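You operate a simulated robot arm through the tools that you are given. There is no shell and no other tool. Be economical: measure what you need, move in short steps, check, and stop when the job is done.

Carry out the task below with a simulated two-armed robot. There is one attempt and no reset: what you move stays moved.

Task
Put one of the large green apples from the crate stand top in the blue parts bin. Pick up the spare roller from the clear end of the packing bench with one hand, pass it to the other hand and put it on the top of the steel desk. Open the grey bin lid. Do these in any order.

The check looks at the end state, three seconds after you hand in, the way a careful person would. Anything else that was tipped, shoved, dropped, spilled or broken makes it a failure. Lids that push on must go on centred and level and be pressed home; caps that screw on are set level and turned clockwise until they are tight.

Robot
Two 7-joint arms with fingered hands on one trunk, on a base that drives. Base frame: it is fixed to the floor where the robot stands at the start and does not move with it; the origin is under the middle of the robot, x ahead of it, y to its left, z up. Units: mm, rad, N and s.
The left shoulder is at the start at [52, 173, 1143], the right one opposite. With the tool pointing down near the work surface each hand reaches from about 100 to 700 mm from the robot's upright axis, wherever it stands, measured 20 degrees to its own side. Places, roughly: grey bin lid [-3400, -3500, 600]; large green apple (7x7x6 cm) [500, 0, 1000]; spare roller [500, 1500, 1000]; top of the steel desk [-1600, 1100, 900]. Payload 3.5 kg a hand.
The tool frame of a hand sits at the grasp point between the pads (the TCP): z along the fingers, y along the line on which they close. The tips reach 25 mm beyond it. The gripper opens to 88 mm. The gripper's body begins 29 mm behind the TCP. The gripper is a hand of 3 fingers: y runs from the thumb to the fingers, the wrist lies at [-13, -97, -162] in the tool frame.
Orientation is that of the tool frame in the base frame, as [roll, pitch, yaw] about the fixed x, y, z axes, in that order (R = Rz(yaw) Ry(pitch) Rx(roll)). With the fingers straight down and the wrist toward the robot, the tool's x, y and z point along [0, 1, 0], [1, 0, 0] and [0, 0, -1] of the base frame.

Tools
- The arms move only by the tool arm_command. It takes "left_rows", "right_rows" or both (then of equal length, played together; a hand with none holds still); each is a list of rows, each an object of numbers (a shift or turn left out is 0): "x", "y", "z": the shift along the base's x, y, z in units of 20 mm (1.0 is 20 mm); "wx", "wy", "wz": the turn, a rotation vector about the base's x, y, z in units of 5 degrees (1.0 is 5 degrees). In form: [{"x": .., "y": .., "z": .., "wx": .., "wy": .., "wz": ..}, ...]. A call has 1 to 10 rows; each row shifts and turns the commanded pose from where the row before left it. A call with a number of a shift or a turn outside -1 to 1 is refused whole. Each row takes 0.2 s and may step no farther than 50 mm and 0.15 rad from the row before; otherwise, the whole call is refused. Where a pose cannot be reached the arm comes as near as it can. A force on the tool above 40 N (or 10 N above the force at the start of the call, whichever is more), or a blocked arm, ends the call early, and 0.2 s more pass. In this call time passes only in rows, and 0.2 s behind the last. The reply holds the time, the measured pose of the TCP, the force on the tool along the base axes, the opening and the grip force, in the units named above and with some noise, with the torque about the TCP (base axes, N m) and any sound that the robot's microphone picked up, and new pictures: "show" is both (left out), scene, wrist or none (wrist: the cameras of the hands that moved).
- Cameras (640 x 400 px; columns grow to the right, rows downward): "scene" is now at [131.9, -61.2, 1378.3]; the picture's right is [-0.65, -0.75, 0.09], its down [-0.45, 0.28, -0.85] and it looks along [0.61, -0.59, -0.52] (base axes); focal length 214 px, centre (320, 200). "left" rides on the left gripper at [-58, -85, -99] in its tool frame; the picture's right is [-0.67, -0.35, 0.66], its down [0.69, -0.63, 0.37] and it looks along [0.29, 0.69, 0.66] (tool axes); focal length 261 px, centre (320, 200). "right" rides on the right gripper at [58, -85, -99] in its tool frame; the picture's right is [-0.67, 0.35, -0.66], its down [-0.69, -0.63, 0.37] and it looks along [-0.29, 0.69, 0.66] (tool axes); focal length 261 px, centre (320, 200). There is no depth. A picture from a camera that has moved, and an enlarged one, comes with that camera's place and axes in the base frame and with its lens.
- slide_trunk(by): slides the trunk up (or, below 0, down) by that many mm; the arms and the scene camera ride with it, the base frame stays. It gives what a move gives, with no picture.
- drive_base(legs): drives the robot by 1 to 6 legs, each [ahead, left, turn to the left] in mm, mm and rad, along the robot's own axes; the way and the turn of a leg run together, so that a leg with both is an arc; at most 1500 mm and 3.142 rad a leg. The arms and the cameras ride along, it lands a little off, and it stops where it bumps. It gives what a move gives, and a new picture of the scene camera.
- curl_fingers(index, middle, thumb_bend, thumb_turn, hand): sets how far each is bent, from 0 (flat) to 1 (curled in); at 0.3 the hand is open as for a grip, at 0.7 the pads meet at the TCP. One left out holds its place. A second passes; each finger stops where it meets its share of the squeeze, and holds until it gets a number again. It is the only way to open and close the hand. It gives what a move gives, with no picture; readings hold the bend of each and the force on the fingers (four entries, about 0 where the hand has none), thumb and palm. thumb_turn goes from beside the hand (0) to across from the fingers (1), as for a grip.
- head_to(pan, tilt): turns the head with the scene camera to pan (to the left, within 1.501 rad either way) and tilt (down, from -0.506 to 1.204), counted from straight ahead of the robot. It gives what a move gives, and a new picture of the scene camera.
- zoom(camera, box): a new picture of the part [left, top, right, bottom] of that camera's present view, enlarged. The clock stands still meanwhile.
- sign_off(): hands the job in; it is judged then, once.

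Work in short steps. Places have to be worked out from the pictures, the camera data and where the tool is seen: move nearer, look again, correct. Check each grasp and each placing, and mend what went wrong. You have 165 turns and 260 pictures in all, those below and enlarged ones among them. Open the grippers and draw the arms clear of the work before you hand the job in, unless the task says otherwise; then end with one line.

The tools are called after "Emit:" by a JSON object that holds its "api" and its "payload". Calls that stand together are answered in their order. arm_command: Moves the arms, as the interface text tells. Its arguments: {"type":"object","properties":{"left_rows":{"type":"array","items":{"type":"object","properties":{"x":{"type":"number"},"y":{"type":"number"},"z":{"type":"number"},"wx":{"type":"number"},"wy":{"type":"number"},"wz":{"type":"number"}}}},"right_rows":{"type":"array","items":{"type":"object","properties":{"x":{"type":"number"},"y":{"type":"number"},"z":{"type":"number"},"wx":{"type":"number"},"wy":{"type":"number"},"wz":{"type":"number"}}}},"show":{"type":"string","enum":["both","scene","wrist","none"]}},"required":[]} The other tools are called the same way: slide_trunk (by) slides the trunk up or down; curl_fingers (index, middle, thumb_bend, thumb_turn, hand) moves the fingers one by one; drive_base (legs) drives the base; head_to (pan, tilt) turns the head that bears the scene camera; zoom (camera, box) takes an enlarged picture of a part of a camera's view; sign_off () hands the job in.

At the start:

```text
clock: 0.0
left_eef_pos: [464.9, -31.7, 1144.6]
left_tcp_rot: [-3.141, 0.001, 1.573]
left_contact_force: [-0.9, 0.0, 0.9]
left_torque: [-0.01, -0.01, 0.01]
left_gripper_width: 87.4
left_grip_force: 0.1
left_shape: jaw
left_bend: [0.3, 0.3, 0.3, 0.98]
left_finger forces: [0.0, 0.1, 0.0, 0.1, 0.0, 0.0]
right_eef_pos: [330.2, -450.8, 1223.6]
right_tcp_rot: [3.14, 0.001, 1.571]
right_contact_force: [0.2, -0.2, -0.2]
right_torque: [0.01, 0.02, -0.02]
right_gripper_width: 87.6
right_grip_force: 0.0
right_shape: jaw
right_bend: [0.3, 0.3, 0.3, 0.98]
right_finger forces: [0.1, 0.0, 0.1, 0.0, 0.0, 0.1]
trunk travel left (down, up): [-225.0, 230.0]
robot x, y, heading: [-1.0, 0.1, -0.0]
head pan, tilt: [-0.717, 0.447]
```

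scene: 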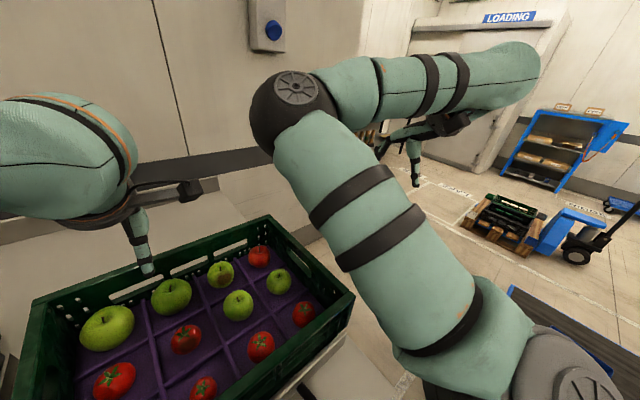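
right: 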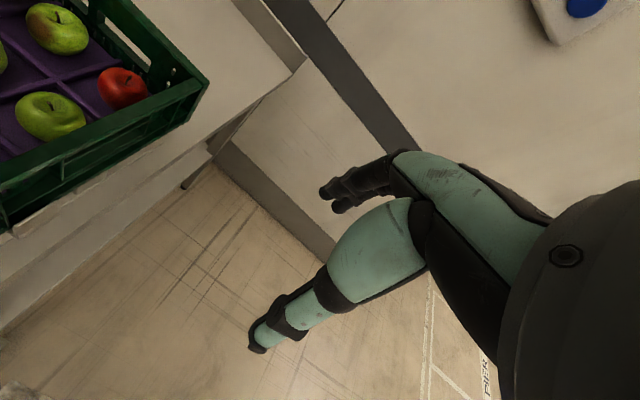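
left: 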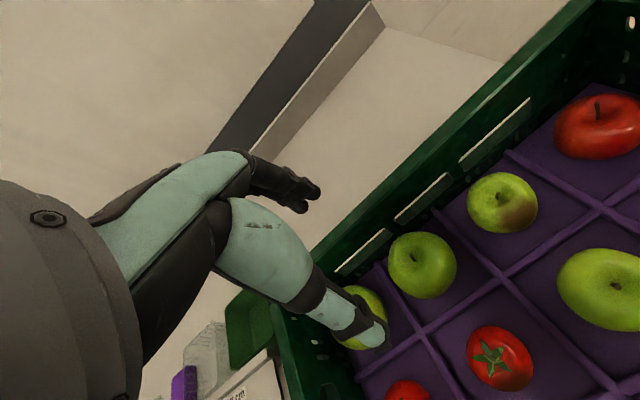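

The crate with apples lies just ahead of the robot; I need an overview. I turn the head to look straight down and ahead.

Emit:
{"api": "head_to", "payload": {"pan": 0, "tilt": 0.8}}

Emit:
{"api": "head_to", "payload": {"pan": 1.2, "tilt": 0.4}}

Emit:
{"api": "head_to", "payload": {"pan": -1.4, "tilt": 0.3}}

```text
clock: 1.1
left_eef_pos: [466.2, -31.3, 1145.0]
left_tcp_rot: [-3.142, -0.001, 1.571]
left_contact_force: [-0.2, -0.4, 0.0]
left_torque: [-0.01, -0.01, -0.01]
left_gripper_width: 87.6
left_grip_force: 0.1
left_shape: jaw
left_bend: [0.3, 0.3, 0.3, 0.98]
left_finger forces: [0.0, 0.0, 0.0, 0.1, 0.0, 0.0]
right_eef_pos: [330.3, -451.7, 1222.7]
right_tcp_rot: [-3.141, 0.001, 1.571]
right_contact_force: [0.6, -0.1, 0.0]
right_torque: [-0.01, -0.03, -0.02]
right_gripper_width: 87.7
right_grip_force: 0.1
right_shape: jaw
right_bend: [0.3, 0.3, 0.3, 0.98]
right_finger forces: [0.0, 0.0, 0.0, 0.0, 0.1, 0.0]
trunk travel left (down, up): [-225.0, 230.0]
robot x, y, heading: [1.1, 1.6, -0.0]
head pan, tilt: [0.0, 0.799]
camera scene: at [138.8, -0.8, 1346.3], right [0.0, -1.0, 0.0], down [-0.81, 0.0, -0.59], along [0.59, 0.0, -0.81], focal length 214 px, centre (320, 200)
```

scene: 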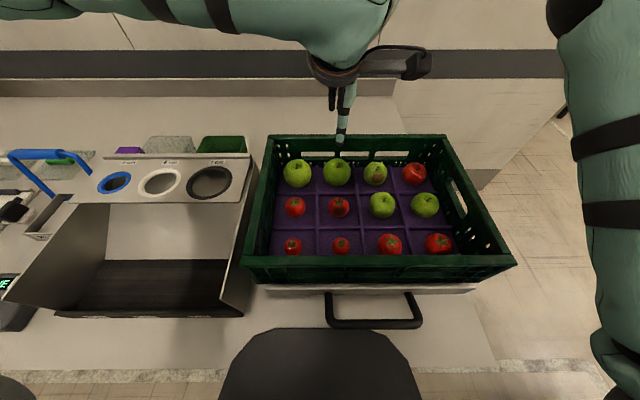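

```text
clock: 2.5
left_eef_pos: [465.2, -31.2, 1143.9]
left_tcp_rot: [3.141, -0.001, 1.572]
left_contact_force: [-0.5, -0.3, 0.5]
left_torque: [-0.03, -0.03, 0.03]
left_gripper_width: 87.7
left_grip_force: 0.1
left_shape: jaw
left_bend: [0.3, 0.3, 0.3, 0.98]
left_finger forces: [0.1, 0.0, 0.0, 0.1, 0.1, 0.0]
right_eef_pos: [330.4, -451.5, 1222.6]
right_tcp_rot: [3.14, 0.0, 1.571]
right_contact_force: [0.2, 0.3, 0.0]
right_torque: [0.04, 0.04, 0.0]
right_gripper_width: 87.7
right_grip_force: 0.0
right_shape: jaw
right_bend: [0.3, 0.3, 0.3, 0.98]
right_finger forces: [0.0, 0.0, 0.0, 0.0, 0.1, 0.0]
trunk travel left (down, up): [-225.0, 230.0]
robot x, y, heading: [0.7, -0.8, 0.002]
head pan, tilt: [1.201, 0.4]
camera scene: at [97.1, 85.7, 1387.6], right [0.92, -0.36, -0.13], down [-0.27, -0.36, -0.89], along [0.28, 0.86, -0.43], focal length 214 px, centre (320, 200)
```

scene: 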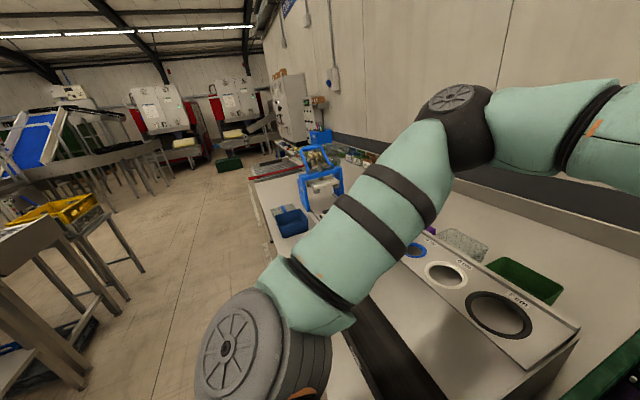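

```text
clock: 4.8
left_eef_pos: [464.9, -31.0, 1145.4]
left_tcp_rot: [-3.141, 0.001, 1.57]
left_contact_force: [0.8, 0.4, -0.2]
left_torque: [0.04, -0.01, 0.0]
left_gripper_width: 88.1
left_grip_force: 0.0
left_shape: jaw
left_bend: [0.3, 0.3, 0.3, 0.98]
left_finger forces: [0.0, 0.0, 0.0, 0.0, 0.0, 0.1]
right_eef_pos: [330.1, -451.4, 1222.9]
right_tcp_rot: [3.141, 0.0, 1.572]
right_contact_force: [-0.5, -0.1, -0.4]
right_torque: [-0.02, -0.01, 0.0]
right_gripper_width: 87.6
right_grip_force: 0.0
right_shape: jaw
right_bend: [0.3, 0.3, 0.3, 0.98]
right_finger forces: [0.0, 0.0, 0.0, 0.0, 0.1, 0.0]
trunk travel left (down, up): [-225.0, 230.0]
robot x, y, heading: [-1.9, -0.9, 0.001]
head pan, tilt: [-1.4, 0.3]
camera scene: at [81.0, -92.7, 1399.2], right [-0.98, -0.17, 0.14], down [-0.18, 0.29, -0.94], along [0.12, -0.94, -0.32], focal length 214 px, centre (320, 200)
```

scene: 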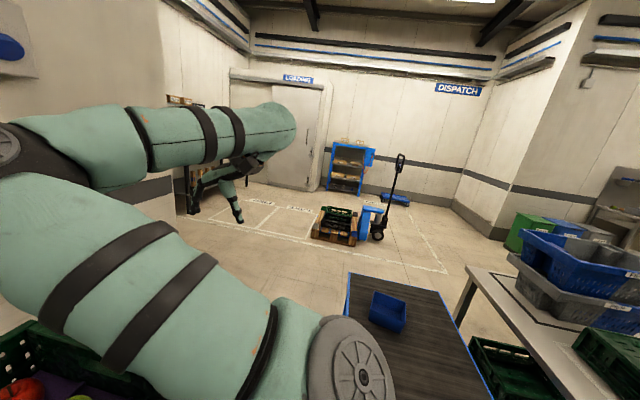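

Two small blue bins are seen: one on the bench to the left, one on a conveyor to the right. I zoom to tell which is the parts bin.

Emit:
{"api": "zoom", "payload": {"camera": "scene", "box": [320, 240, 480, 340]}}

Emit:
{"api": "zoom", "payload": {"camera": "scene", "box": [460, 170, 640, 290]}}

Emit:
{"api": "head_to", "payload": {"pan": 1.45, "tilt": 0.4}}

```text
4.00 times, centred on (400, 290) of scene
camera zoom: at [81.0, -92.7, 1399.2], right [-0.98, -0.17, 0.14], down [-0.18, 0.29, -0.94], along [0.12, -0.94, -0.32], focal length 858 px, centre (0, -160)
```

zoom: 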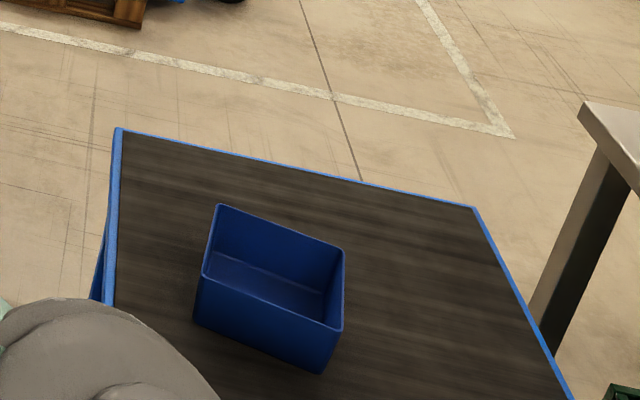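

```text
3.33 times, centred on (550, 230) of scene
camera zoom: at [81.0, -92.7, 1399.2], right [-0.98, -0.17, 0.14], down [-0.18, 0.29, -0.94], along [0.12, -0.94, -0.32], focal length 715 px, centre (-447, 100)
```

zoom: 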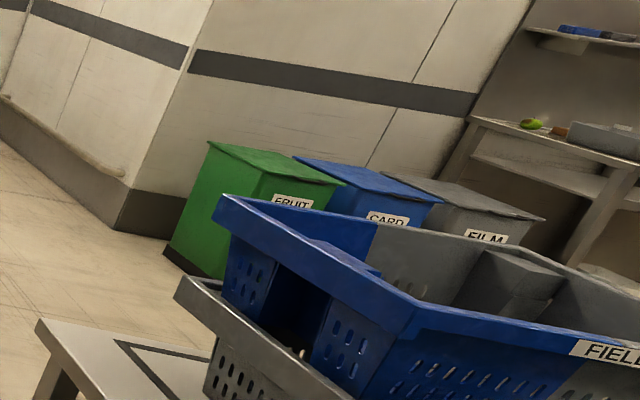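

```text
clock: 7.3
left_eef_pos: [466.7, -32.0, 1144.1]
left_tcp_rot: [3.141, 0.0, 1.571]
left_contact_force: [-0.2, -0.1, -0.2]
left_torque: [0.0, -0.03, 0.0]
left_gripper_width: 87.5
left_grip_force: 0.0
left_shape: jaw
left_bend: [0.3, 0.3, 0.3, 0.98]
left_finger forces: [0.1, 0.0, 0.0, 0.0, 0.0, 0.1]
right_eef_pos: [331.1, -451.0, 1222.7]
right_tcp_rot: [3.141, -0.001, 1.572]
right_contact_force: [-0.8, 0.2, 0.2]
right_torque: [0.0, 0.0, 0.01]
right_gripper_width: 87.6
right_grip_force: 0.1
right_shape: jaw
right_bend: [0.3, 0.3, 0.3, 0.98]
right_finger forces: [0.0, 0.0, 0.0, 0.0, 0.1, 0.1]
trunk travel left (down, up): [-225.0, 230.0]
robot x, y, heading: [0.6, 1.8, -0.0]
head pan, tilt: [1.45, 0.4]
camera scene: at [74.9, 91.3, 1390.7], right [0.98, -0.12, -0.14], down [-0.18, -0.39, -0.91], along [0.06, 0.91, -0.4], focal length 214 px, centre (320, 200)
```

scene: 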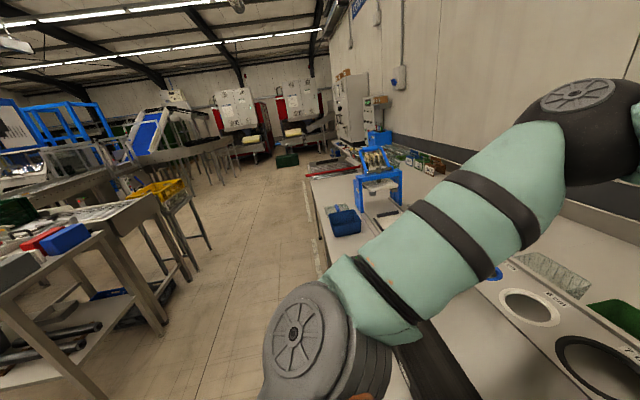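

The grey FILM bin matches the given lid place. I zoom on the blue bin at the left bench and the table with the coloured boxes.

Emit:
{"api": "zoom", "payload": {"camera": "scene", "box": [300, 140, 460, 240]}}

Emit:
{"api": "zoom", "payload": {"camera": "scene", "box": [0, 180, 160, 280]}}

```text
4.00 times, centred on (380, 190) of scene
camera zoom: at [74.9, 91.3, 1390.7], right [0.98, -0.12, -0.14], down [-0.18, -0.39, -0.91], along [0.06, 0.91, -0.4], focal length 858 px, centre (80, 240)
```

zoom: 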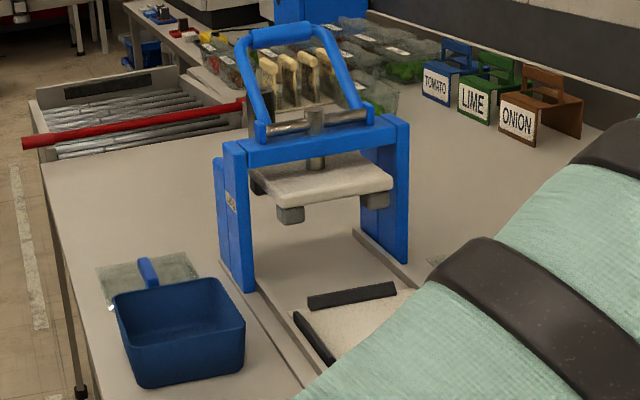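

```text
4.00 times, centred on (80, 230) of scene
camera zoom: at [74.9, 91.3, 1390.7], right [0.98, -0.12, -0.14], down [-0.18, -0.39, -0.91], along [0.06, 0.91, -0.4], focal length 858 px, centre (1280, 80)
```

zoom: 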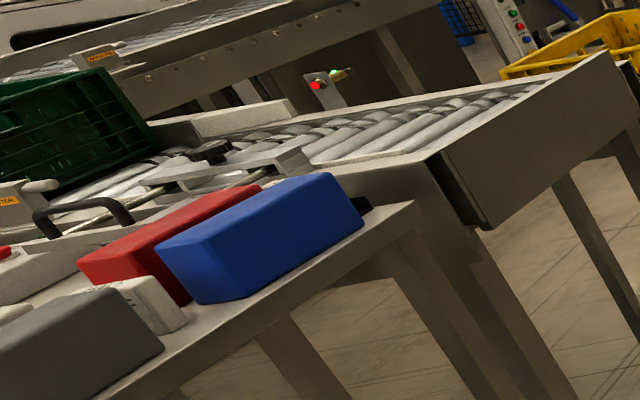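

The apples' tray is in view; triangulating scene and left views puts a large green apple at about (481, -39, 988), right beneath the left hand. I center above it and go down half way.

Emit:
{"api": "arm_command", "payload": {"left_rows": [{"x": 0.8, "y": -0.4}, {"z": -1}, {"z": -1}, {"z": -1}, {"z": -1}], "show": "wrist"}}

Emit:
{"api": "head_to", "payload": {"pan": 0, "tilt": 0.8}}

Emit:
{"api": "zoom", "payload": {"camera": "scene", "box": [240, 100, 480, 250]}}

```text
clock: 8.5
left_eef_pos: [479.9, -39.9, 1067.8]
left_tcp_rot: [3.134, 0.002, 1.57]
left_contact_force: [-2.1, -0.5, 14.2]
left_torque: [0.1, -0.78, -0.01]
left_gripper_width: 87.2
left_grip_force: 0.0
left_shape: jaw
left_bend: [0.3, 0.3, 0.3, 0.98]
left_finger forces: [0.1, 14.2, 0.0, 0.0, 0.1, 0.0]
right_eef_pos: [327.5, -451.0, 1224.2]
right_tcp_rot: [3.14, 0.0, 1.571]
right_contact_force: [-1.1, 0.6, 0.3]
right_torque: [-0.04, 0.05, 0.0]
right_gripper_width: 87.6
right_grip_force: 0.1
right_shape: jaw
right_bend: [0.3, 0.3, 0.3, 0.98]
right_finger forces: [0.1, 0.0, 0.0, 0.1, 0.0, 0.0]
trunk travel left (down, up): [-225.0, 230.0]
robot x, y, heading: [-0.7, 2.2, -0.004]
head pan, tilt: [1.45, 0.4]
camera left: at [393.0, -97.5, 1166.7], right [-0.34, -0.67, -0.66], down [-0.63, 0.68, -0.37], along [0.7, 0.28, -0.66], focal length 261 px, centre (320, 200)
```

left: 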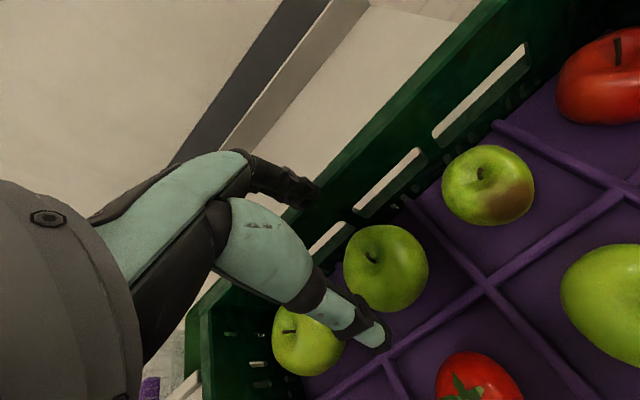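

```text
clock: 10.1
left_eef_pos: [478.5, -39.4, 1067.2]
left_tcp_rot: [3.139, 0.002, 1.57]
left_contact_force: [-3.5, 0.0, 25.3]
left_torque: [0.17, -1.27, 0.02]
left_gripper_width: 87.1
left_grip_force: 0.2
left_shape: jaw
left_bend: [0.3, 0.3, 0.3, 0.98]
left_finger forces: [0.6, 24.2, 0.0, 0.0, 0.0, 0.0]
right_eef_pos: [327.8, -450.9, 1224.6]
right_tcp_rot: [3.137, 0.0, 1.571]
right_contact_force: [-0.1, 0.5, -0.5]
right_torque: [-0.02, 0.0, 0.01]
right_gripper_width: 87.7
right_grip_force: 0.0
right_shape: jaw
right_bend: [0.3, 0.3, 0.3, 0.98]
right_finger forces: [0.1, 0.0, 0.0, 0.0, 0.0, 0.1]
trunk travel left (down, up): [-225.0, 230.0]
robot x, y, heading: [1.7, -0.6, 0.004]
head pan, tilt: [0.0, 0.799]
camera scene: at [134.5, -0.5, 1346.9], right [0.0, -1.0, 0.0], down [-0.81, 0.0, -0.59], along [0.59, 0.0, -0.81], focal length 214 px, centre (320, 200)
```

scene: 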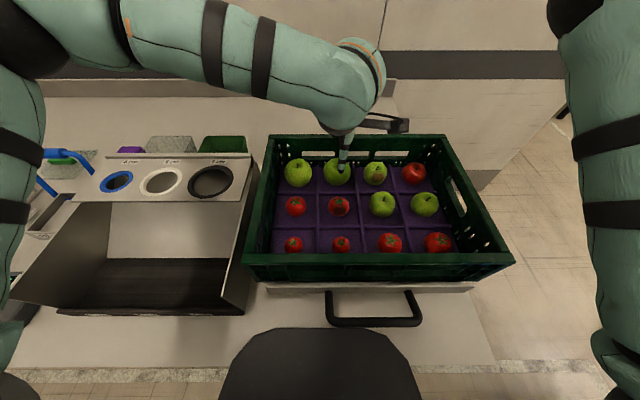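

```text
2.67 times, centred on (360, 175) of scene
camera zoom: at [134.5, -0.5, 1346.9], right [0.0, -1.0, 0.0], down [-0.81, 0.0, -0.59], along [0.59, 0.0, -0.81], focal length 572 px, centre (213, 267)
```

zoom: 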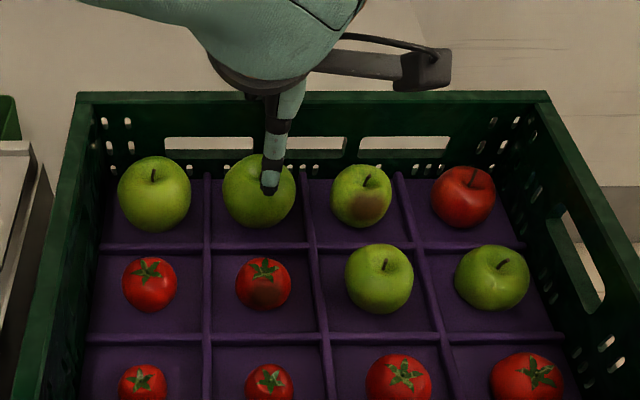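

The finger met the crate's back rim (24 N at z≈1042), so closing along x is too tight. I lift at once and turn the hand 90° to close along y between the apples.

Emit:
{"api": "arm_command", "payload": {"left_rows": [{"z": 1}, {"z": 1}, {"z": 1, "wz": -1}, {"wz": -1}, {"wz": -1}, {"wz": -1}, {"wz": -1}, {"wz": -1}, {"wz": -1}, {"wz": -1}], "show": "none"}}

Emit:
{"api": "arm_command", "payload": {"left_rows": [{"wz": -1}, {"wz": -1}, {"wz": -1}, {"wz": -1}, {"wz": -1}, {"wz": -1}, {"wz": -1}, {"wz": -1}, {"wz": -1}, {"wz": -1}], "show": "both"}}

```text
clock: 12.3
left_eef_pos: [481.6, -39.9, 1124.6]
left_tcp_rot: [-3.141, 0.001, 0.871]
left_contact_force: [0.3, 0.2, 0.9]
left_torque: [0.0, 0.0, -0.02]
left_gripper_width: 87.7
left_grip_force: 0.1
left_shape: jaw
left_bend: [0.3, 0.3, 0.3, 0.98]
left_finger forces: [0.1, 0.0, 0.1, 0.1, 0.1, 0.1]
right_eef_pos: [331.6, -451.3, 1223.5]
right_tcp_rot: [-3.14, -0.002, 1.57]
right_contact_force: [0.8, 0.3, 0.3]
right_torque: [-0.02, 0.0, 0.0]
right_gripper_width: 87.7
right_grip_force: 0.0
right_shape: jaw
right_bend: [0.3, 0.3, 0.3, 0.98]
right_finger forces: [0.1, 0.0, 0.0, 0.1, 0.0, 0.0]
trunk travel left (down, up): [-225.0, 230.0]
robot x, y, heading: [-2.2, 5.9, 0.001]
head pan, tilt: [0.0, 0.799]
```

```text
clock: 14.5
left_eef_pos: [481.2, -39.4, 1124.0]
left_tcp_rot: [3.14, 0.002, 0.0]
left_contact_force: [0.0, -0.2, 0.5]
left_torque: [0.02, -0.03, -0.02]
left_gripper_width: 87.8
left_grip_force: 0.0
left_shape: jaw
left_bend: [0.3, 0.3, 0.3, 0.98]
left_finger forces: [0.1, 0.0, 0.0, 0.0, 0.0, 0.0]
right_eef_pos: [331.6, -450.6, 1222.2]
right_tcp_rot: [3.141, 0.001, 1.571]
right_contact_force: [-0.2, -1.2, -0.2]
right_torque: [0.02, 0.02, 0.02]
right_gripper_width: 87.5
right_grip_force: 0.2
right_shape: jaw
right_bend: [0.3, 0.3, 0.3, 0.98]
right_finger forces: [0.0, 0.0, 0.0, 0.0, 0.1, 0.0]
trunk travel left (down, up): [-225.0, 230.0]
robot x, y, heading: [1.2, -1.0, 0.005]
head pan, tilt: [0.0, 0.799]
camera scene: at [139.1, -0.8, 1346.2], right [0.0, -1.0, 0.0], down [-0.81, 0.0, -0.59], along [0.59, 0.0, -0.81], focal length 214 px, centre (320, 200)
camera left: at [422.5, 46.0, 1223.0], right [-0.67, 0.35, -0.66], down [0.69, 0.63, -0.37], along [0.28, -0.69, -0.66], focal length 261 px, centre (320, 200)
```

scene: 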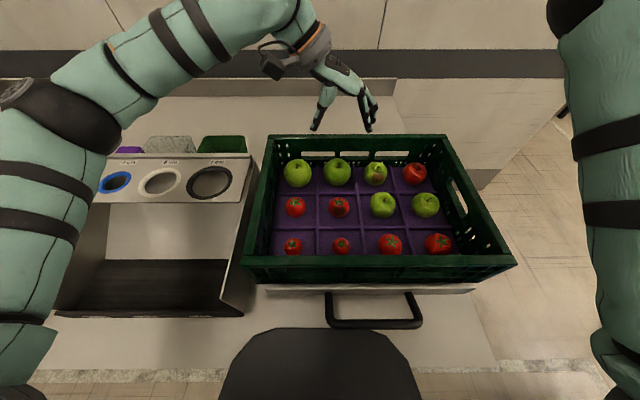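
left: 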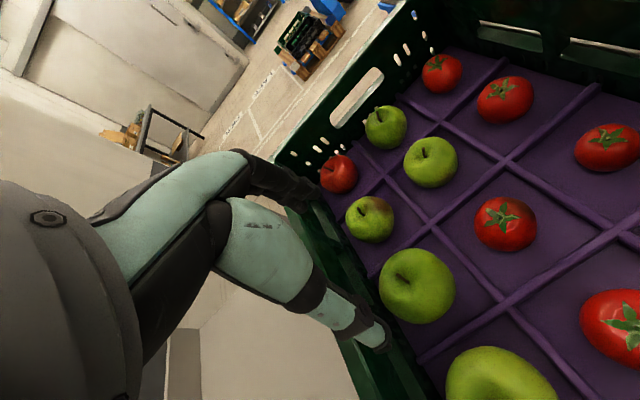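

Hand now closes along y and the two large apples (nearest the left) are clear. I descend to just above the apple and check.

Emit:
{"api": "arm_command", "payload": {"left_rows": [{"z": -1}, {"z": -1}, {"z": -1}, {"z": -0.75}], "show": "both"}}

Emit:
{"api": "zoom", "payload": {"camera": "scene", "box": [240, 100, 480, 250]}}

```text
clock: 15.5
left_eef_pos: [482.5, -40.9, 1047.2]
left_tcp_rot: [3.141, 0.001, 0.002]
left_contact_force: [-0.5, 0.2, 0.7]
left_torque: [0.0, -0.01, 0.02]
left_gripper_width: 87.8
left_grip_force: 0.0
left_shape: jaw
left_bend: [0.3, 0.3, 0.3, 0.98]
left_finger forces: [0.0, 0.1, 0.0, 0.0, 0.0, 0.0]
right_eef_pos: [331.4, -450.6, 1222.5]
right_tcp_rot: [-3.141, 0.001, 1.571]
right_contact_force: [0.3, -0.8, 0.5]
right_torque: [0.01, 0.01, 0.0]
right_gripper_width: 87.7
right_grip_force: 0.0
right_shape: jaw
right_bend: [0.3, 0.3, 0.3, 0.98]
right_finger forces: [0.0, 0.0, 0.1, 0.0, 0.1, 0.0]
trunk travel left (down, up): [-225.0, 230.0]
robot x, y, heading: [-0.1, -2.9, -0.001]
head pan, tilt: [0.0, 0.799]
camera scene: at [139.1, -0.6, 1346.2], right [0.0, -1.0, 0.0], down [-0.81, 0.0, -0.59], along [0.59, 0.0, -0.81], focal length 214 px, centre (320, 200)
camera left: at [422.5, 44.6, 1147.2], right [-0.67, 0.35, -0.66], down [0.69, 0.63, -0.37], along [0.28, -0.69, -0.66], focal length 261 px, centre (320, 200)
```

scene: 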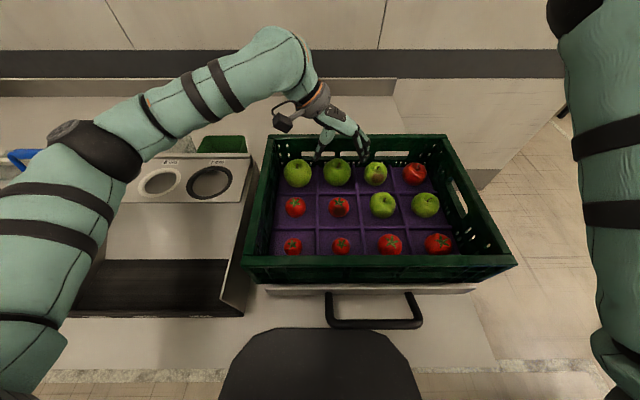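
left: 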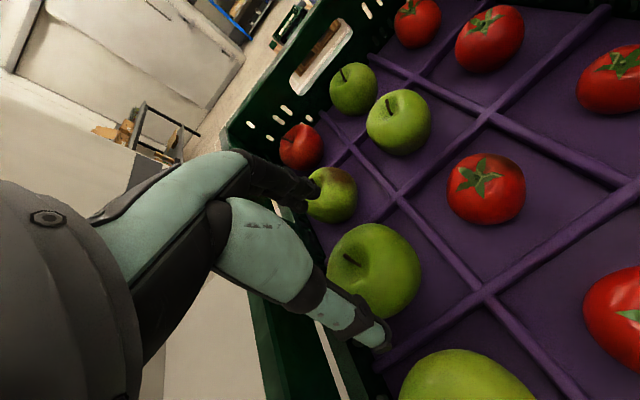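

```text
2.67 times, centred on (360, 175) of scene
camera zoom: at [139.1, -0.6, 1346.2], right [0.0, -1.0, 0.0], down [-0.81, 0.0, -0.59], along [0.59, 0.0, -0.81], focal length 572 px, centre (213, 267)
```

zoom: 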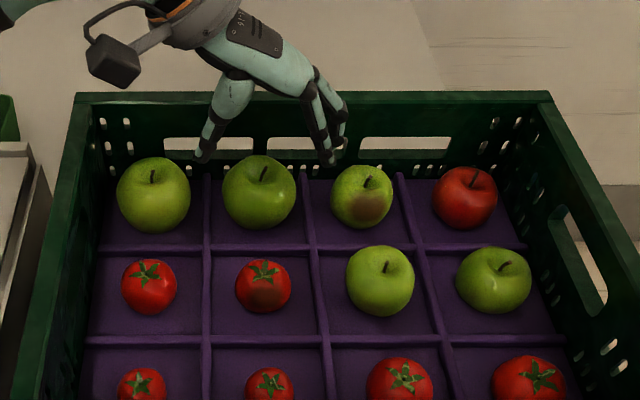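

Triangulated apple 2 at (484, -40, 980), tool is at (482, -41). I descend to z≈985 straight.

Emit:
{"api": "arm_command", "payload": {"left_rows": [{"z": -1}, {"z": -1}, {"z": -0.6}, {"z": -0.5}], "show": "both"}}

```text
clock: 16.5
left_eef_pos: [480.1, -39.0, 988.1]
left_tcp_rot: [3.14, -0.002, 0.0]
left_contact_force: [1.1, -1.1, 8.8]
left_torque: [-0.1, -0.05, 0.03]
left_gripper_width: 88.0
left_grip_force: 0.0
left_shape: jaw
left_bend: [0.3, 0.3, 0.29, 0.98]
left_finger forces: [2.1, 2.6, 0.0, 0.0, 3.5, 0.0]
right_eef_pos: [329.4, -450.2, 1223.4]
right_tcp_rot: [3.141, 0.001, 1.57]
right_contact_force: [0.4, 0.0, 0.3]
right_torque: [-0.02, 0.02, -0.02]
right_gripper_width: 87.5
right_grip_force: 0.0
right_shape: jaw
right_bend: [0.3, 0.3, 0.3, 0.98]
right_finger forces: [0.0, 0.0, 0.0, 0.0, 0.1, 0.0]
trunk travel left (down, up): [-225.0, 230.0]
robot x, y, heading: [-2.0, 1.8, -0.004]
head pan, tilt: [0.0, 0.799]
camera scene: at [137.5, -0.6, 1346.7], right [0.0, -1.0, 0.0], down [-0.81, 0.0, -0.59], along [0.59, 0.0, -0.81], focal length 214 px, centre (320, 200)
camera left: at [421.2, 46.0, 1087.3], right [-0.67, 0.35, -0.66], down [0.69, 0.63, -0.37], along [0.29, -0.7, -0.66], focal length 261 px, centre (320, 200)
```

scene: 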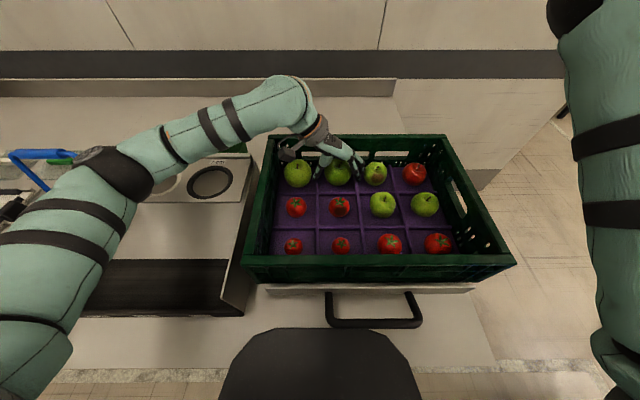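
left: 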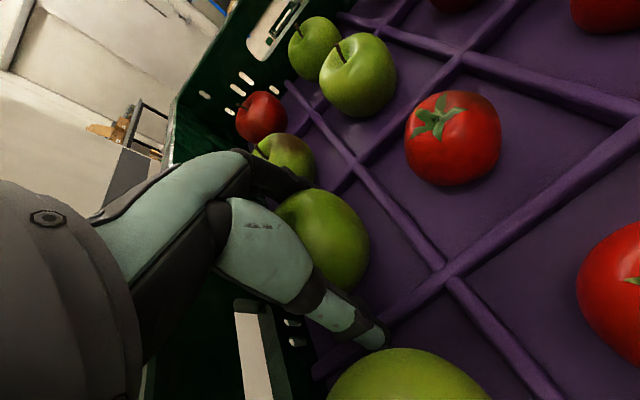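

Tips just touch the tray dividers (9 N). I lift 4 mm and close the hand.

Emit:
{"api": "arm_command", "payload": {"left_rows": [{"z": 0.3}], "show": "none"}}

Emit:
{"api": "curl_fingers", "payload": {"hand": "left", "index": 0.6, "middle": 0.6, "thumb_bend": 0.6}}

```text
clock: 16.9
left_eef_pos: [481.8, -39.4, 993.4]
left_tcp_rot: [3.141, 0.002, 0.0]
left_contact_force: [-0.5, 0.1, -1.1]
left_torque: [-0.03, 0.01, -0.05]
left_gripper_width: 88.0
left_grip_force: 0.1
left_shape: jaw
left_bend: [0.3, 0.3, 0.3, 0.98]
left_finger forces: [0.0, 0.1, 0.0, 0.0, 0.0, 0.1]
right_eef_pos: [332.9, -450.8, 1222.2]
right_tcp_rot: [-3.142, 0.0, 1.57]
right_contact_force: [-0.1, -0.4, -0.3]
right_torque: [-0.02, -0.02, -0.03]
right_gripper_width: 87.6
right_grip_force: 0.1
right_shape: jaw
right_bend: [0.3, 0.3, 0.3, 0.98]
right_finger forces: [0.0, 0.1, 0.0, 0.0, 0.0, 0.0]
trunk travel left (down, up): [-225.0, 230.0]
robot x, y, heading: [-4.5, 2.3, 0.0]
head pan, tilt: [0.0, 0.799]
```

```text
clock: 17.9
left_eef_pos: [481.9, -40.7, 993.8]
left_tcp_rot: [3.141, 0.002, 0.001]
left_contact_force: [0.5, -6.6, 5.7]
left_torque: [-0.4, -0.09, -0.04]
left_gripper_width: 51.6
left_grip_force: 16.3
left_shape: fingers
left_bend: [0.45, 0.38, 0.49, 0.97]
left_finger forces: [13.3, 9.0, 0.0, 0.1, 11.4, 0.1]
right_eef_pos: [331.0, -452.3, 1223.0]
right_tcp_rot: [3.141, 0.0, 1.57]
right_contact_force: [-0.1, 0.5, -0.2]
right_torque: [-0.01, -0.01, -0.01]
right_gripper_width: 87.3
right_grip_force: 0.1
right_shape: jaw
right_bend: [0.3, 0.3, 0.3, 0.98]
right_finger forces: [0.0, 0.0, 0.0, 0.0, 0.0, 0.0]
trunk travel left (down, up): [-225.0, 230.0]
robot x, y, heading: [1.0, -2.5, -0.001]
head pan, tilt: [0.0, 0.799]
```

Fingers are holding with about 11–13 N each on both sides. I lift gently and look.

Emit:
{"api": "arm_command", "payload": {"left_rows": [{"z": 0.5}, {"z": 0.5}, {"z": 1}, {"z": 1}, {"z": 1}, {"z": 1}], "show": "both"}}

```text
clock: 19.3
left_eef_pos: [481.7, -38.0, 1094.2]
left_tcp_rot: [-3.141, 0.0, 0.0]
left_contact_force: [0.3, -0.4, -1.0]
left_torque: [0.02, 0.03, 0.0]
left_gripper_width: 51.4
left_grip_force: 12.2
left_shape: fingers
left_bend: [0.45, 0.45, 0.49, 0.97]
left_finger forces: [12.0, 1.0, 0.0, 0.0, 11.5, 0.1]
right_eef_pos: [331.2, -451.5, 1222.2]
right_tcp_rot: [3.141, -0.001, 1.569]
right_contact_force: [-0.7, -0.6, -0.3]
right_torque: [-0.02, 0.01, 0.02]
right_gripper_width: 87.8
right_grip_force: 0.1
right_shape: jaw
right_bend: [0.3, 0.3, 0.3, 0.98]
right_finger forces: [0.0, 0.1, 0.0, 0.0, 0.0, 0.0]
trunk travel left (down, up): [-225.0, 230.0]
robot x, y, heading: [1.6, -1.7, 0.006]
head pan, tilt: [0.0, 0.799]
camera scene: at [138.7, -0.8, 1346.3], right [0.0, -1.0, 0.0], down [-0.81, 0.0, -0.59], along [0.59, 0.0, -0.81], focal length 214 px, centre (320, 200)
camera left: at [422.7, 47.1, 1192.6], right [-0.67, 0.35, -0.66], down [0.69, 0.63, -0.37], along [0.29, -0.69, -0.66], focal length 261 px, centre (320, 200)
```

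scene: 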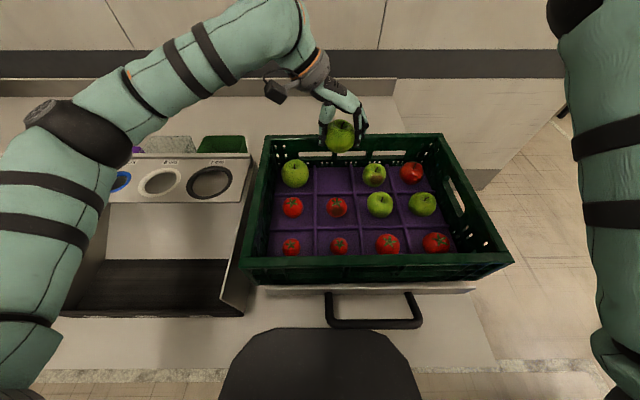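
left: 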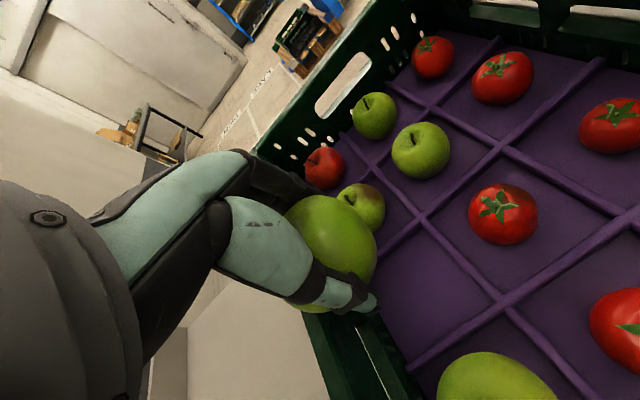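

The apple is held. I tighten the middle finger, lift higher, and then back off from the stand to look around.

Emit:
{"api": "curl_fingers", "payload": {"hand": "left", "index": 0.7, "middle": 0.7, "thumb_bend": 0.7}}

Emit:
{"api": "arm_command", "payload": {"left_rows": [{"z": 1}, {"z": 1}, {"z": 1}, {"x": -1, "y": 1}, {"x": -1, "y": 1}, {"x": -1, "y": 1}, {"x": -1, "y": 1}], "show": "none"}}

Emit:
{"api": "drive_base", "payload": {"legs": [[-350, 0, 0]]}}

Emit:
{"api": "head_to", "payload": {"pan": 1.0, "tilt": 0.45}}

```text
clock: 20.3
left_eef_pos: [481.5, -37.6, 1093.1]
left_tcp_rot: [3.141, -0.001, 0.001]
left_contact_force: [0.3, 0.6, -0.4]
left_torque: [-0.01, -0.02, 0.01]
left_gripper_width: 48.8
left_grip_force: 22.6
left_shape: fingers
left_bend: [0.47, 0.53, 0.49, 0.95]
left_finger forces: [12.2, 10.4, 0.1, 0.0, 22.6, 0.0]
right_eef_pos: [330.3, -451.4, 1223.3]
right_tcp_rot: [-3.141, 0.0, 1.572]
right_contact_force: [0.4, 0.1, 0.0]
right_torque: [-0.01, 0.02, 0.02]
right_gripper_width: 87.7
right_grip_force: 0.1
right_shape: jaw
right_bend: [0.3, 0.3, 0.3, 0.98]
right_finger forces: [0.0, 0.0, 0.0, 0.0, 0.0, 0.0]
trunk travel left (down, up): [-225.0, 230.0]
robot x, y, heading: [0.7, 0.4, 0.001]
head pan, tilt: [0.0, 0.799]
```

```text
clock: 21.9
left_eef_pos: [399.5, 40.1, 1153.4]
left_tcp_rot: [-3.141, 0.0, -0.001]
left_contact_force: [0.7, 1.0, -0.6]
left_torque: [-0.04, -0.01, 0.01]
left_gripper_width: 49.0
left_grip_force: 22.3
left_shape: fingers
left_bend: [0.48, 0.53, 0.49, 0.95]
left_finger forces: [12.3, 10.3, 0.0, 0.0, 22.5, 0.0]
right_eef_pos: [330.6, -451.2, 1221.9]
right_tcp_rot: [3.14, 0.001, 1.571]
right_contact_force: [-0.5, 0.6, 0.5]
right_torque: [-0.01, -0.02, 0.02]
right_gripper_width: 87.5
right_grip_force: 0.0
right_shape: jaw
right_bend: [0.3, 0.3, 0.3, 0.98]
right_finger forces: [0.1, 0.0, 0.0, 0.0, 0.0, 0.0]
trunk travel left (down, up): [-225.0, 230.0]
robot x, y, heading: [-0.9, 0.8, -0.003]
head pan, tilt: [0.0, 0.799]
```

```text
clock: 24.1
left_eef_pos: [52.1, 40.2, 1151.7]
left_tcp_rot: [-3.141, 0.002, 0.003]
left_contact_force: [-0.7, 0.2, -0.4]
left_torque: [0.0, 0.01, 0.01]
left_gripper_width: 49.1
left_grip_force: 22.4
left_shape: fingers
left_bend: [0.48, 0.53, 0.49, 0.95]
left_finger forces: [12.1, 10.2, 0.0, 0.0, 22.6, 0.0]
right_eef_pos: [-16.0, -451.0, 1223.0]
right_tcp_rot: [-3.14, 0.0, 1.575]
right_contact_force: [0.3, 0.4, 0.1]
right_torque: [-0.01, 0.04, 0.0]
right_gripper_width: 87.5
right_grip_force: 0.0
right_shape: jaw
right_bend: [0.3, 0.3, 0.3, 0.98]
right_finger forces: [0.0, 0.0, 0.0, 0.0, 0.0, 0.1]
trunk travel left (down, up): [-225.0, 230.0]
robot x, y, heading: [-350.2, -1.4, 0.007]
head pan, tilt: [0.0, 0.799]
camera scene: at [-209.6, -0.7, 1346.1], right [0.0, -1.0, 0.0], down [-0.81, 0.0, -0.59], along [0.59, 0.0, -0.81], focal length 214 px, centre (320, 200)
```

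scene: 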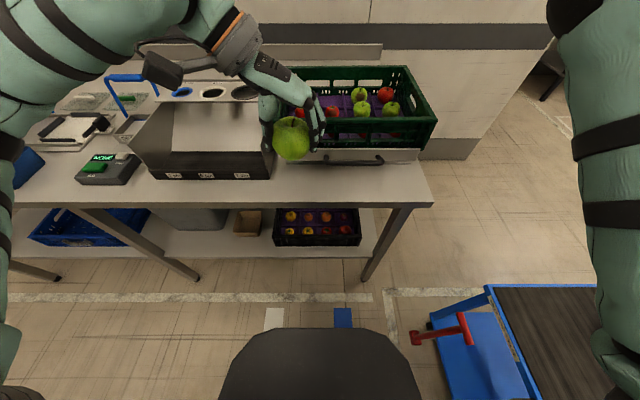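

```text
clock: 25.4
left_eef_pos: [52.1, 39.3, 1153.1]
left_tcp_rot: [3.141, -0.001, 0.004]
left_contact_force: [0.7, 1.0, -1.0]
left_torque: [0.0, -0.01, -0.01]
left_gripper_width: 48.9
left_grip_force: 22.2
left_shape: fingers
left_bend: [0.48, 0.53, 0.49, 0.95]
left_finger forces: [12.2, 10.3, 0.0, 0.0, 22.5, 0.0]
right_eef_pos: [-15.8, -451.3, 1222.1]
right_tcp_rot: [-3.14, 0.0, 1.574]
right_contact_force: [-0.1, 0.1, -0.2]
right_torque: [-0.01, 0.02, -0.02]
right_gripper_width: 87.6
right_grip_force: 0.1
right_shape: jaw
right_bend: [0.3, 0.3, 0.3, 0.98]
right_finger forces: [0.0, 0.0, 0.0, 0.0, 0.0, 0.0]
trunk travel left (down, up): [-225.0, 230.0]
robot x, y, heading: [-347.6, -0.1, 0.003]
head pan, tilt: [1.0, 0.45]
camera scene: at [-237.3, 76.4, 1380.7], right [0.83, -0.54, -0.12], down [-0.36, -0.37, -0.86], along [0.42, 0.76, -0.5], focal length 214 px, centre (320, 200)
```

scene: 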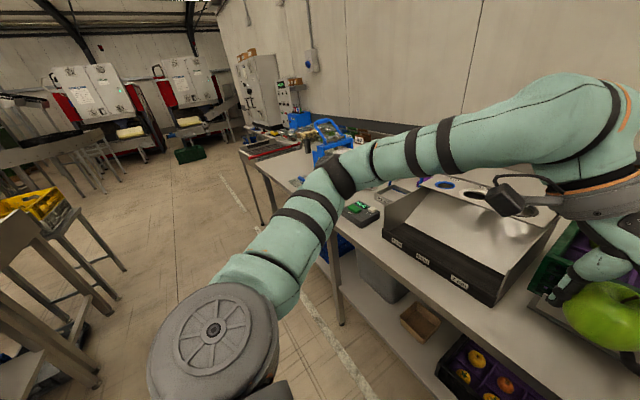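

The left arm hides the bench bin. I drive sideways along the bench and look at it straight.

Emit:
{"api": "drive_base", "payload": {"legs": [[0, 900, 0]]}}

Emit:
{"api": "head_to", "payload": {"pan": 0.3, "tilt": 0.6}}

```text
clock: 30.1
left_eef_pos: [47.9, 930.4, 1152.9]
left_tcp_rot: [3.141, 0.0, 0.004]
left_contact_force: [-0.9, 0.9, -1.6]
left_torque: [0.0, -0.01, 0.01]
left_gripper_width: 48.9
left_grip_force: 23.0
left_shape: fingers
left_bend: [0.48, 0.53, 0.49, 0.95]
left_finger forces: [12.2, 10.3, 0.0, 0.1, 22.5, 0.0]
right_eef_pos: [-20.5, 439.5, 1222.0]
right_tcp_rot: [3.141, 0.0, 1.577]
right_contact_force: [0.0, -0.7, 1.0]
right_torque: [0.02, 0.0, 0.02]
right_gripper_width: 87.8
right_grip_force: 0.0
right_shape: jaw
right_bend: [0.3, 0.3, 0.3, 0.98]
right_finger forces: [0.0, 0.0, 0.0, 0.1, 0.1, 0.0]
trunk travel left (down, up): [-225.0, 230.0]
robot x, y, heading: [-356.5, 892.7, -0.0]
head pan, tilt: [1.0, 0.45]
camera scene: at [-241.6, 967.4, 1380.7], right [0.84, -0.54, -0.12], down [-0.36, -0.37, -0.86], along [0.42, 0.76, -0.5], focal length 214 px, centre (320, 200)
```

scene: 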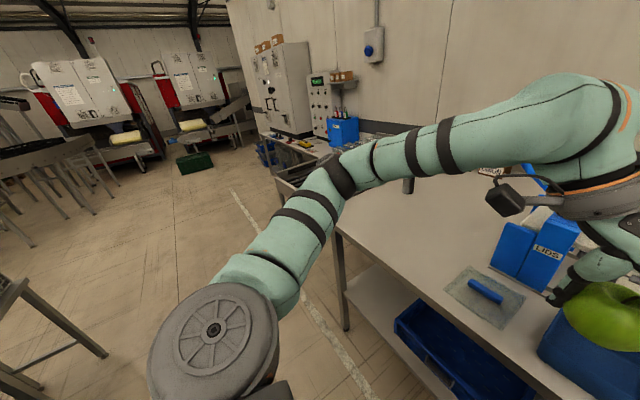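

```text
clock: 31.2
left_eef_pos: [47.5, 931.3, 1152.4]
left_tcp_rot: [3.141, 0.0, 0.006]
left_contact_force: [0.1, -0.5, -1.0]
left_torque: [0.0, 0.02, 0.0]
left_gripper_width: 49.0
left_grip_force: 22.6
left_shape: fingers
left_bend: [0.48, 0.53, 0.49, 0.95]
left_finger forces: [12.1, 10.3, 0.0, 0.0, 22.5, 0.0]
right_eef_pos: [-19.7, 442.5, 1222.7]
right_tcp_rot: [-3.141, 0.0, 1.577]
right_contact_force: [0.4, 0.2, 0.2]
right_torque: [0.02, -0.01, 0.0]
right_gripper_width: 88.0
right_grip_force: 0.1
right_shape: jaw
right_bend: [0.3, 0.3, 0.3, 0.98]
right_finger forces: [0.0, 0.0, 0.0, 0.1, 0.1, 0.0]
trunk travel left (down, up): [-225.0, 230.0]
robot x, y, heading: [-354.2, 891.7, 0.009]
head pan, tilt: [0.3, 0.6]
camera scene: at [-208.9, 916.7, 1362.4], right [0.3, -0.95, -0.04], down [-0.65, -0.17, -0.74], along [0.7, 0.25, -0.67], focal length 214 px, centre (320, 200)
```

scene: 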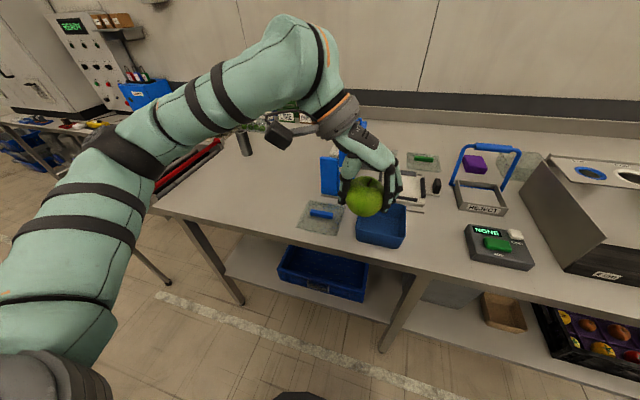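

I zoom on the bin on the bench and the blue box at the next bench to identify the "parts bin".

Emit:
{"api": "zoom", "payload": {"camera": "scene", "box": [280, 150, 440, 250]}}

Emit:
{"api": "zoom", "payload": {"camera": "scene", "box": [0, 20, 240, 170]}}

```text
4.00 times, centred on (360, 200) of scene
camera zoom: at [-208.9, 916.7, 1362.4], right [0.3, -0.95, -0.04], down [-0.65, -0.17, -0.74], along [0.7, 0.25, -0.67], focal length 858 px, centre (160, 200)
```

zoom: 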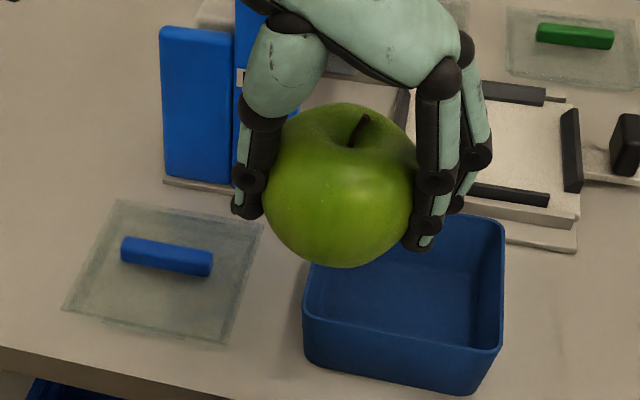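

```text
2.67 times, centred on (120, 95) of scene
camera zoom: at [-208.9, 916.7, 1362.4], right [0.3, -0.95, -0.04], down [-0.65, -0.17, -0.74], along [0.7, 0.25, -0.67], focal length 572 px, centre (853, 480)
```

zoom: 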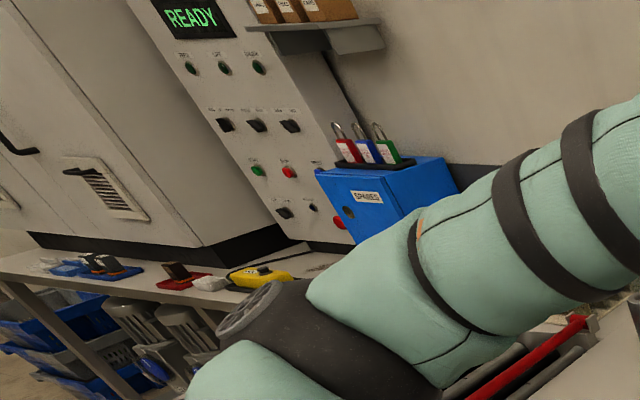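

Two empty blue bins remain candidates. I back off and turn around to survey the rest of the room, including the steel desk.

Emit:
{"api": "drive_base", "payload": {"legs": [[-150, -400, 0], [0, 0, -1.57]]}}

Emit:
{"api": "zoom", "payload": {"camera": "scene", "box": [160, 100, 480, 300]}}

```text
clock: 37.6
left_eef_pos: [-457.1, 92.1, 1152.4]
left_tcp_rot: [-3.141, 0.0, -1.564]
left_contact_force: [0.4, -0.5, -1.3]
left_torque: [-0.01, -0.01, 0.02]
left_gripper_width: 48.8
left_grip_force: 22.4
left_shape: fingers
left_bend: [0.48, 0.53, 0.49, 0.95]
left_finger forces: [12.1, 10.2, 0.0, 0.0, 22.2, 0.0]
right_eef_pos: [-948.3, 158.4, 1222.7]
right_tcp_rot: [-3.141, -0.001, 0.007]
right_contact_force: [0.4, -0.8, 0.0]
right_torque: [-0.01, 0.02, 0.01]
right_gripper_width: 87.6
right_grip_force: 0.0
right_shape: jaw
right_bend: [0.3, 0.3, 0.3, 0.98]
right_finger forces: [0.0, 0.0, 0.0, 0.1, 0.0, 0.1]
trunk travel left (down, up): [-225.0, 230.0]
robot x, y, heading: [-502.2, 491.9, -1.566]
head pan, tilt: [0.3, 0.6]
camera scene: at [-474.9, 345.0, 1362.4], right [-0.95, -0.3, -0.04], down [-0.17, 0.65, -0.74], along [0.25, -0.7, -0.67], focal length 214 px, centre (320, 200)
```

scene: 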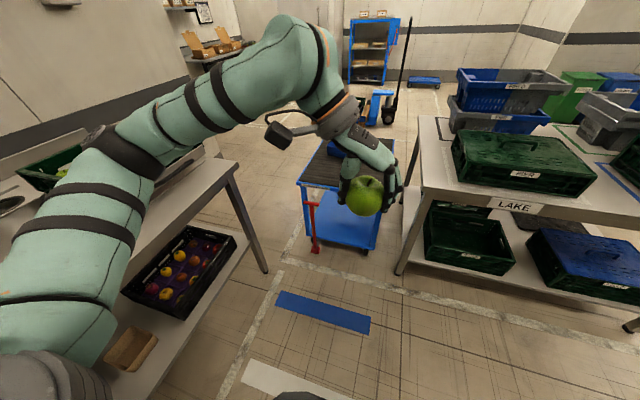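

```text
2.00 times, centred on (320, 200) of scene
camera zoom: at [-474.9, 345.0, 1362.4], right [-0.95, -0.3, -0.04], down [-0.17, 0.65, -0.74], along [0.25, -0.7, -0.67], focal length 429 px, centre (320, 200)
```

zoom: 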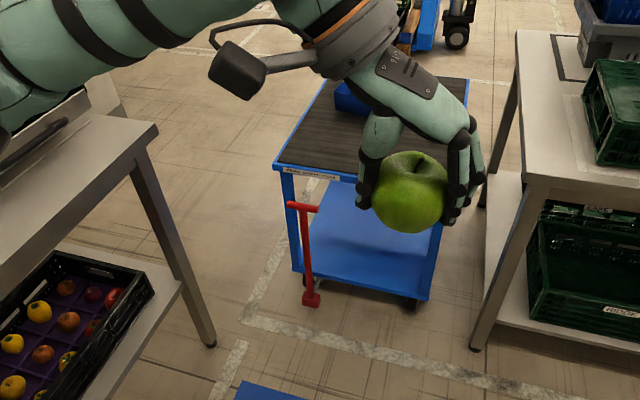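

The second bin stands on a blue trolley that carries a label; I zoom in on it.

Emit:
{"api": "zoom", "payload": {"camera": "scene", "box": [290, 170, 350, 210]}}

Emit:
{"api": "head_to", "payload": {"pan": -1.2, "tilt": 0.3}}

```text
10.00 times, centred on (320, 190) of scene
camera zoom: at [-474.9, 345.0, 1362.4], right [-0.95, -0.3, -0.04], down [-0.17, 0.65, -0.74], along [0.25, -0.7, -0.67], focal length 2145 px, centre (320, 300)
```

zoom: 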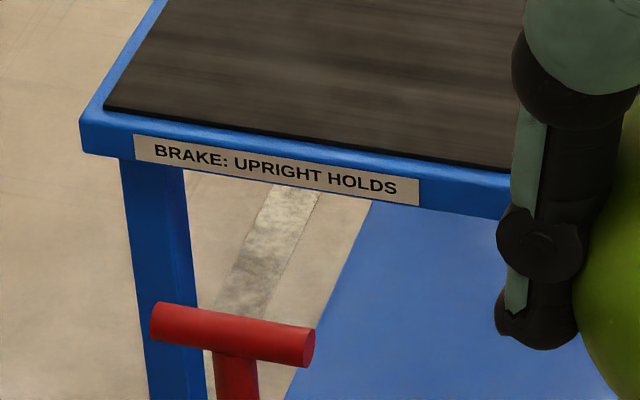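

```text
clock: 39.2
left_eef_pos: [-456.7, 92.4, 1151.2]
left_tcp_rot: [3.142, 0.0, -1.563]
left_contact_force: [0.7, 0.3, -0.7]
left_torque: [0.0, 0.01, -0.02]
left_gripper_width: 48.9
left_grip_force: 22.7
left_shape: fingers
left_bend: [0.48, 0.53, 0.49, 0.95]
left_finger forces: [12.2, 10.2, 0.0, 0.0, 22.3, 0.0]
right_eef_pos: [-948.2, 159.4, 1222.5]
right_tcp_rot: [-3.141, -0.001, 0.008]
right_contact_force: [-0.5, 0.0, 0.1]
right_torque: [-0.01, -0.03, 0.03]
right_gripper_width: 87.8
right_grip_force: 0.0
right_shape: jaw
right_bend: [0.3, 0.3, 0.3, 0.98]
right_finger forces: [0.1, 0.0, 0.1, 0.0, 0.0, 0.0]
trunk travel left (down, up): [-225.0, 230.0]
robot x, y, heading: [-499.0, 493.8, -1.562]
head pan, tilt: [-1.201, 0.3]
camera scene: at [-588.5, 390.5, 1396.7], right [-0.37, 0.92, 0.13], down [0.27, 0.24, -0.93], along [-0.89, -0.31, -0.34], focal length 214 px, centre (320, 200)
```

scene: 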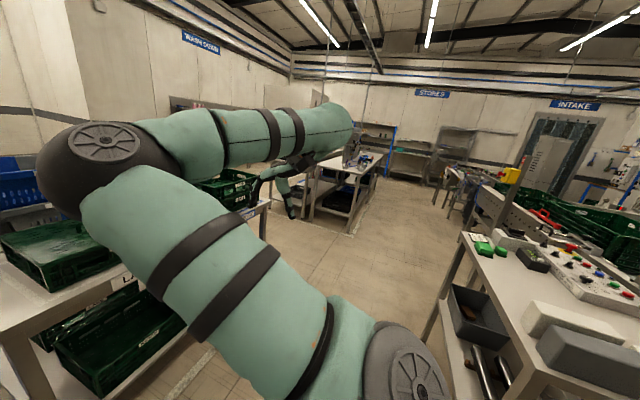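

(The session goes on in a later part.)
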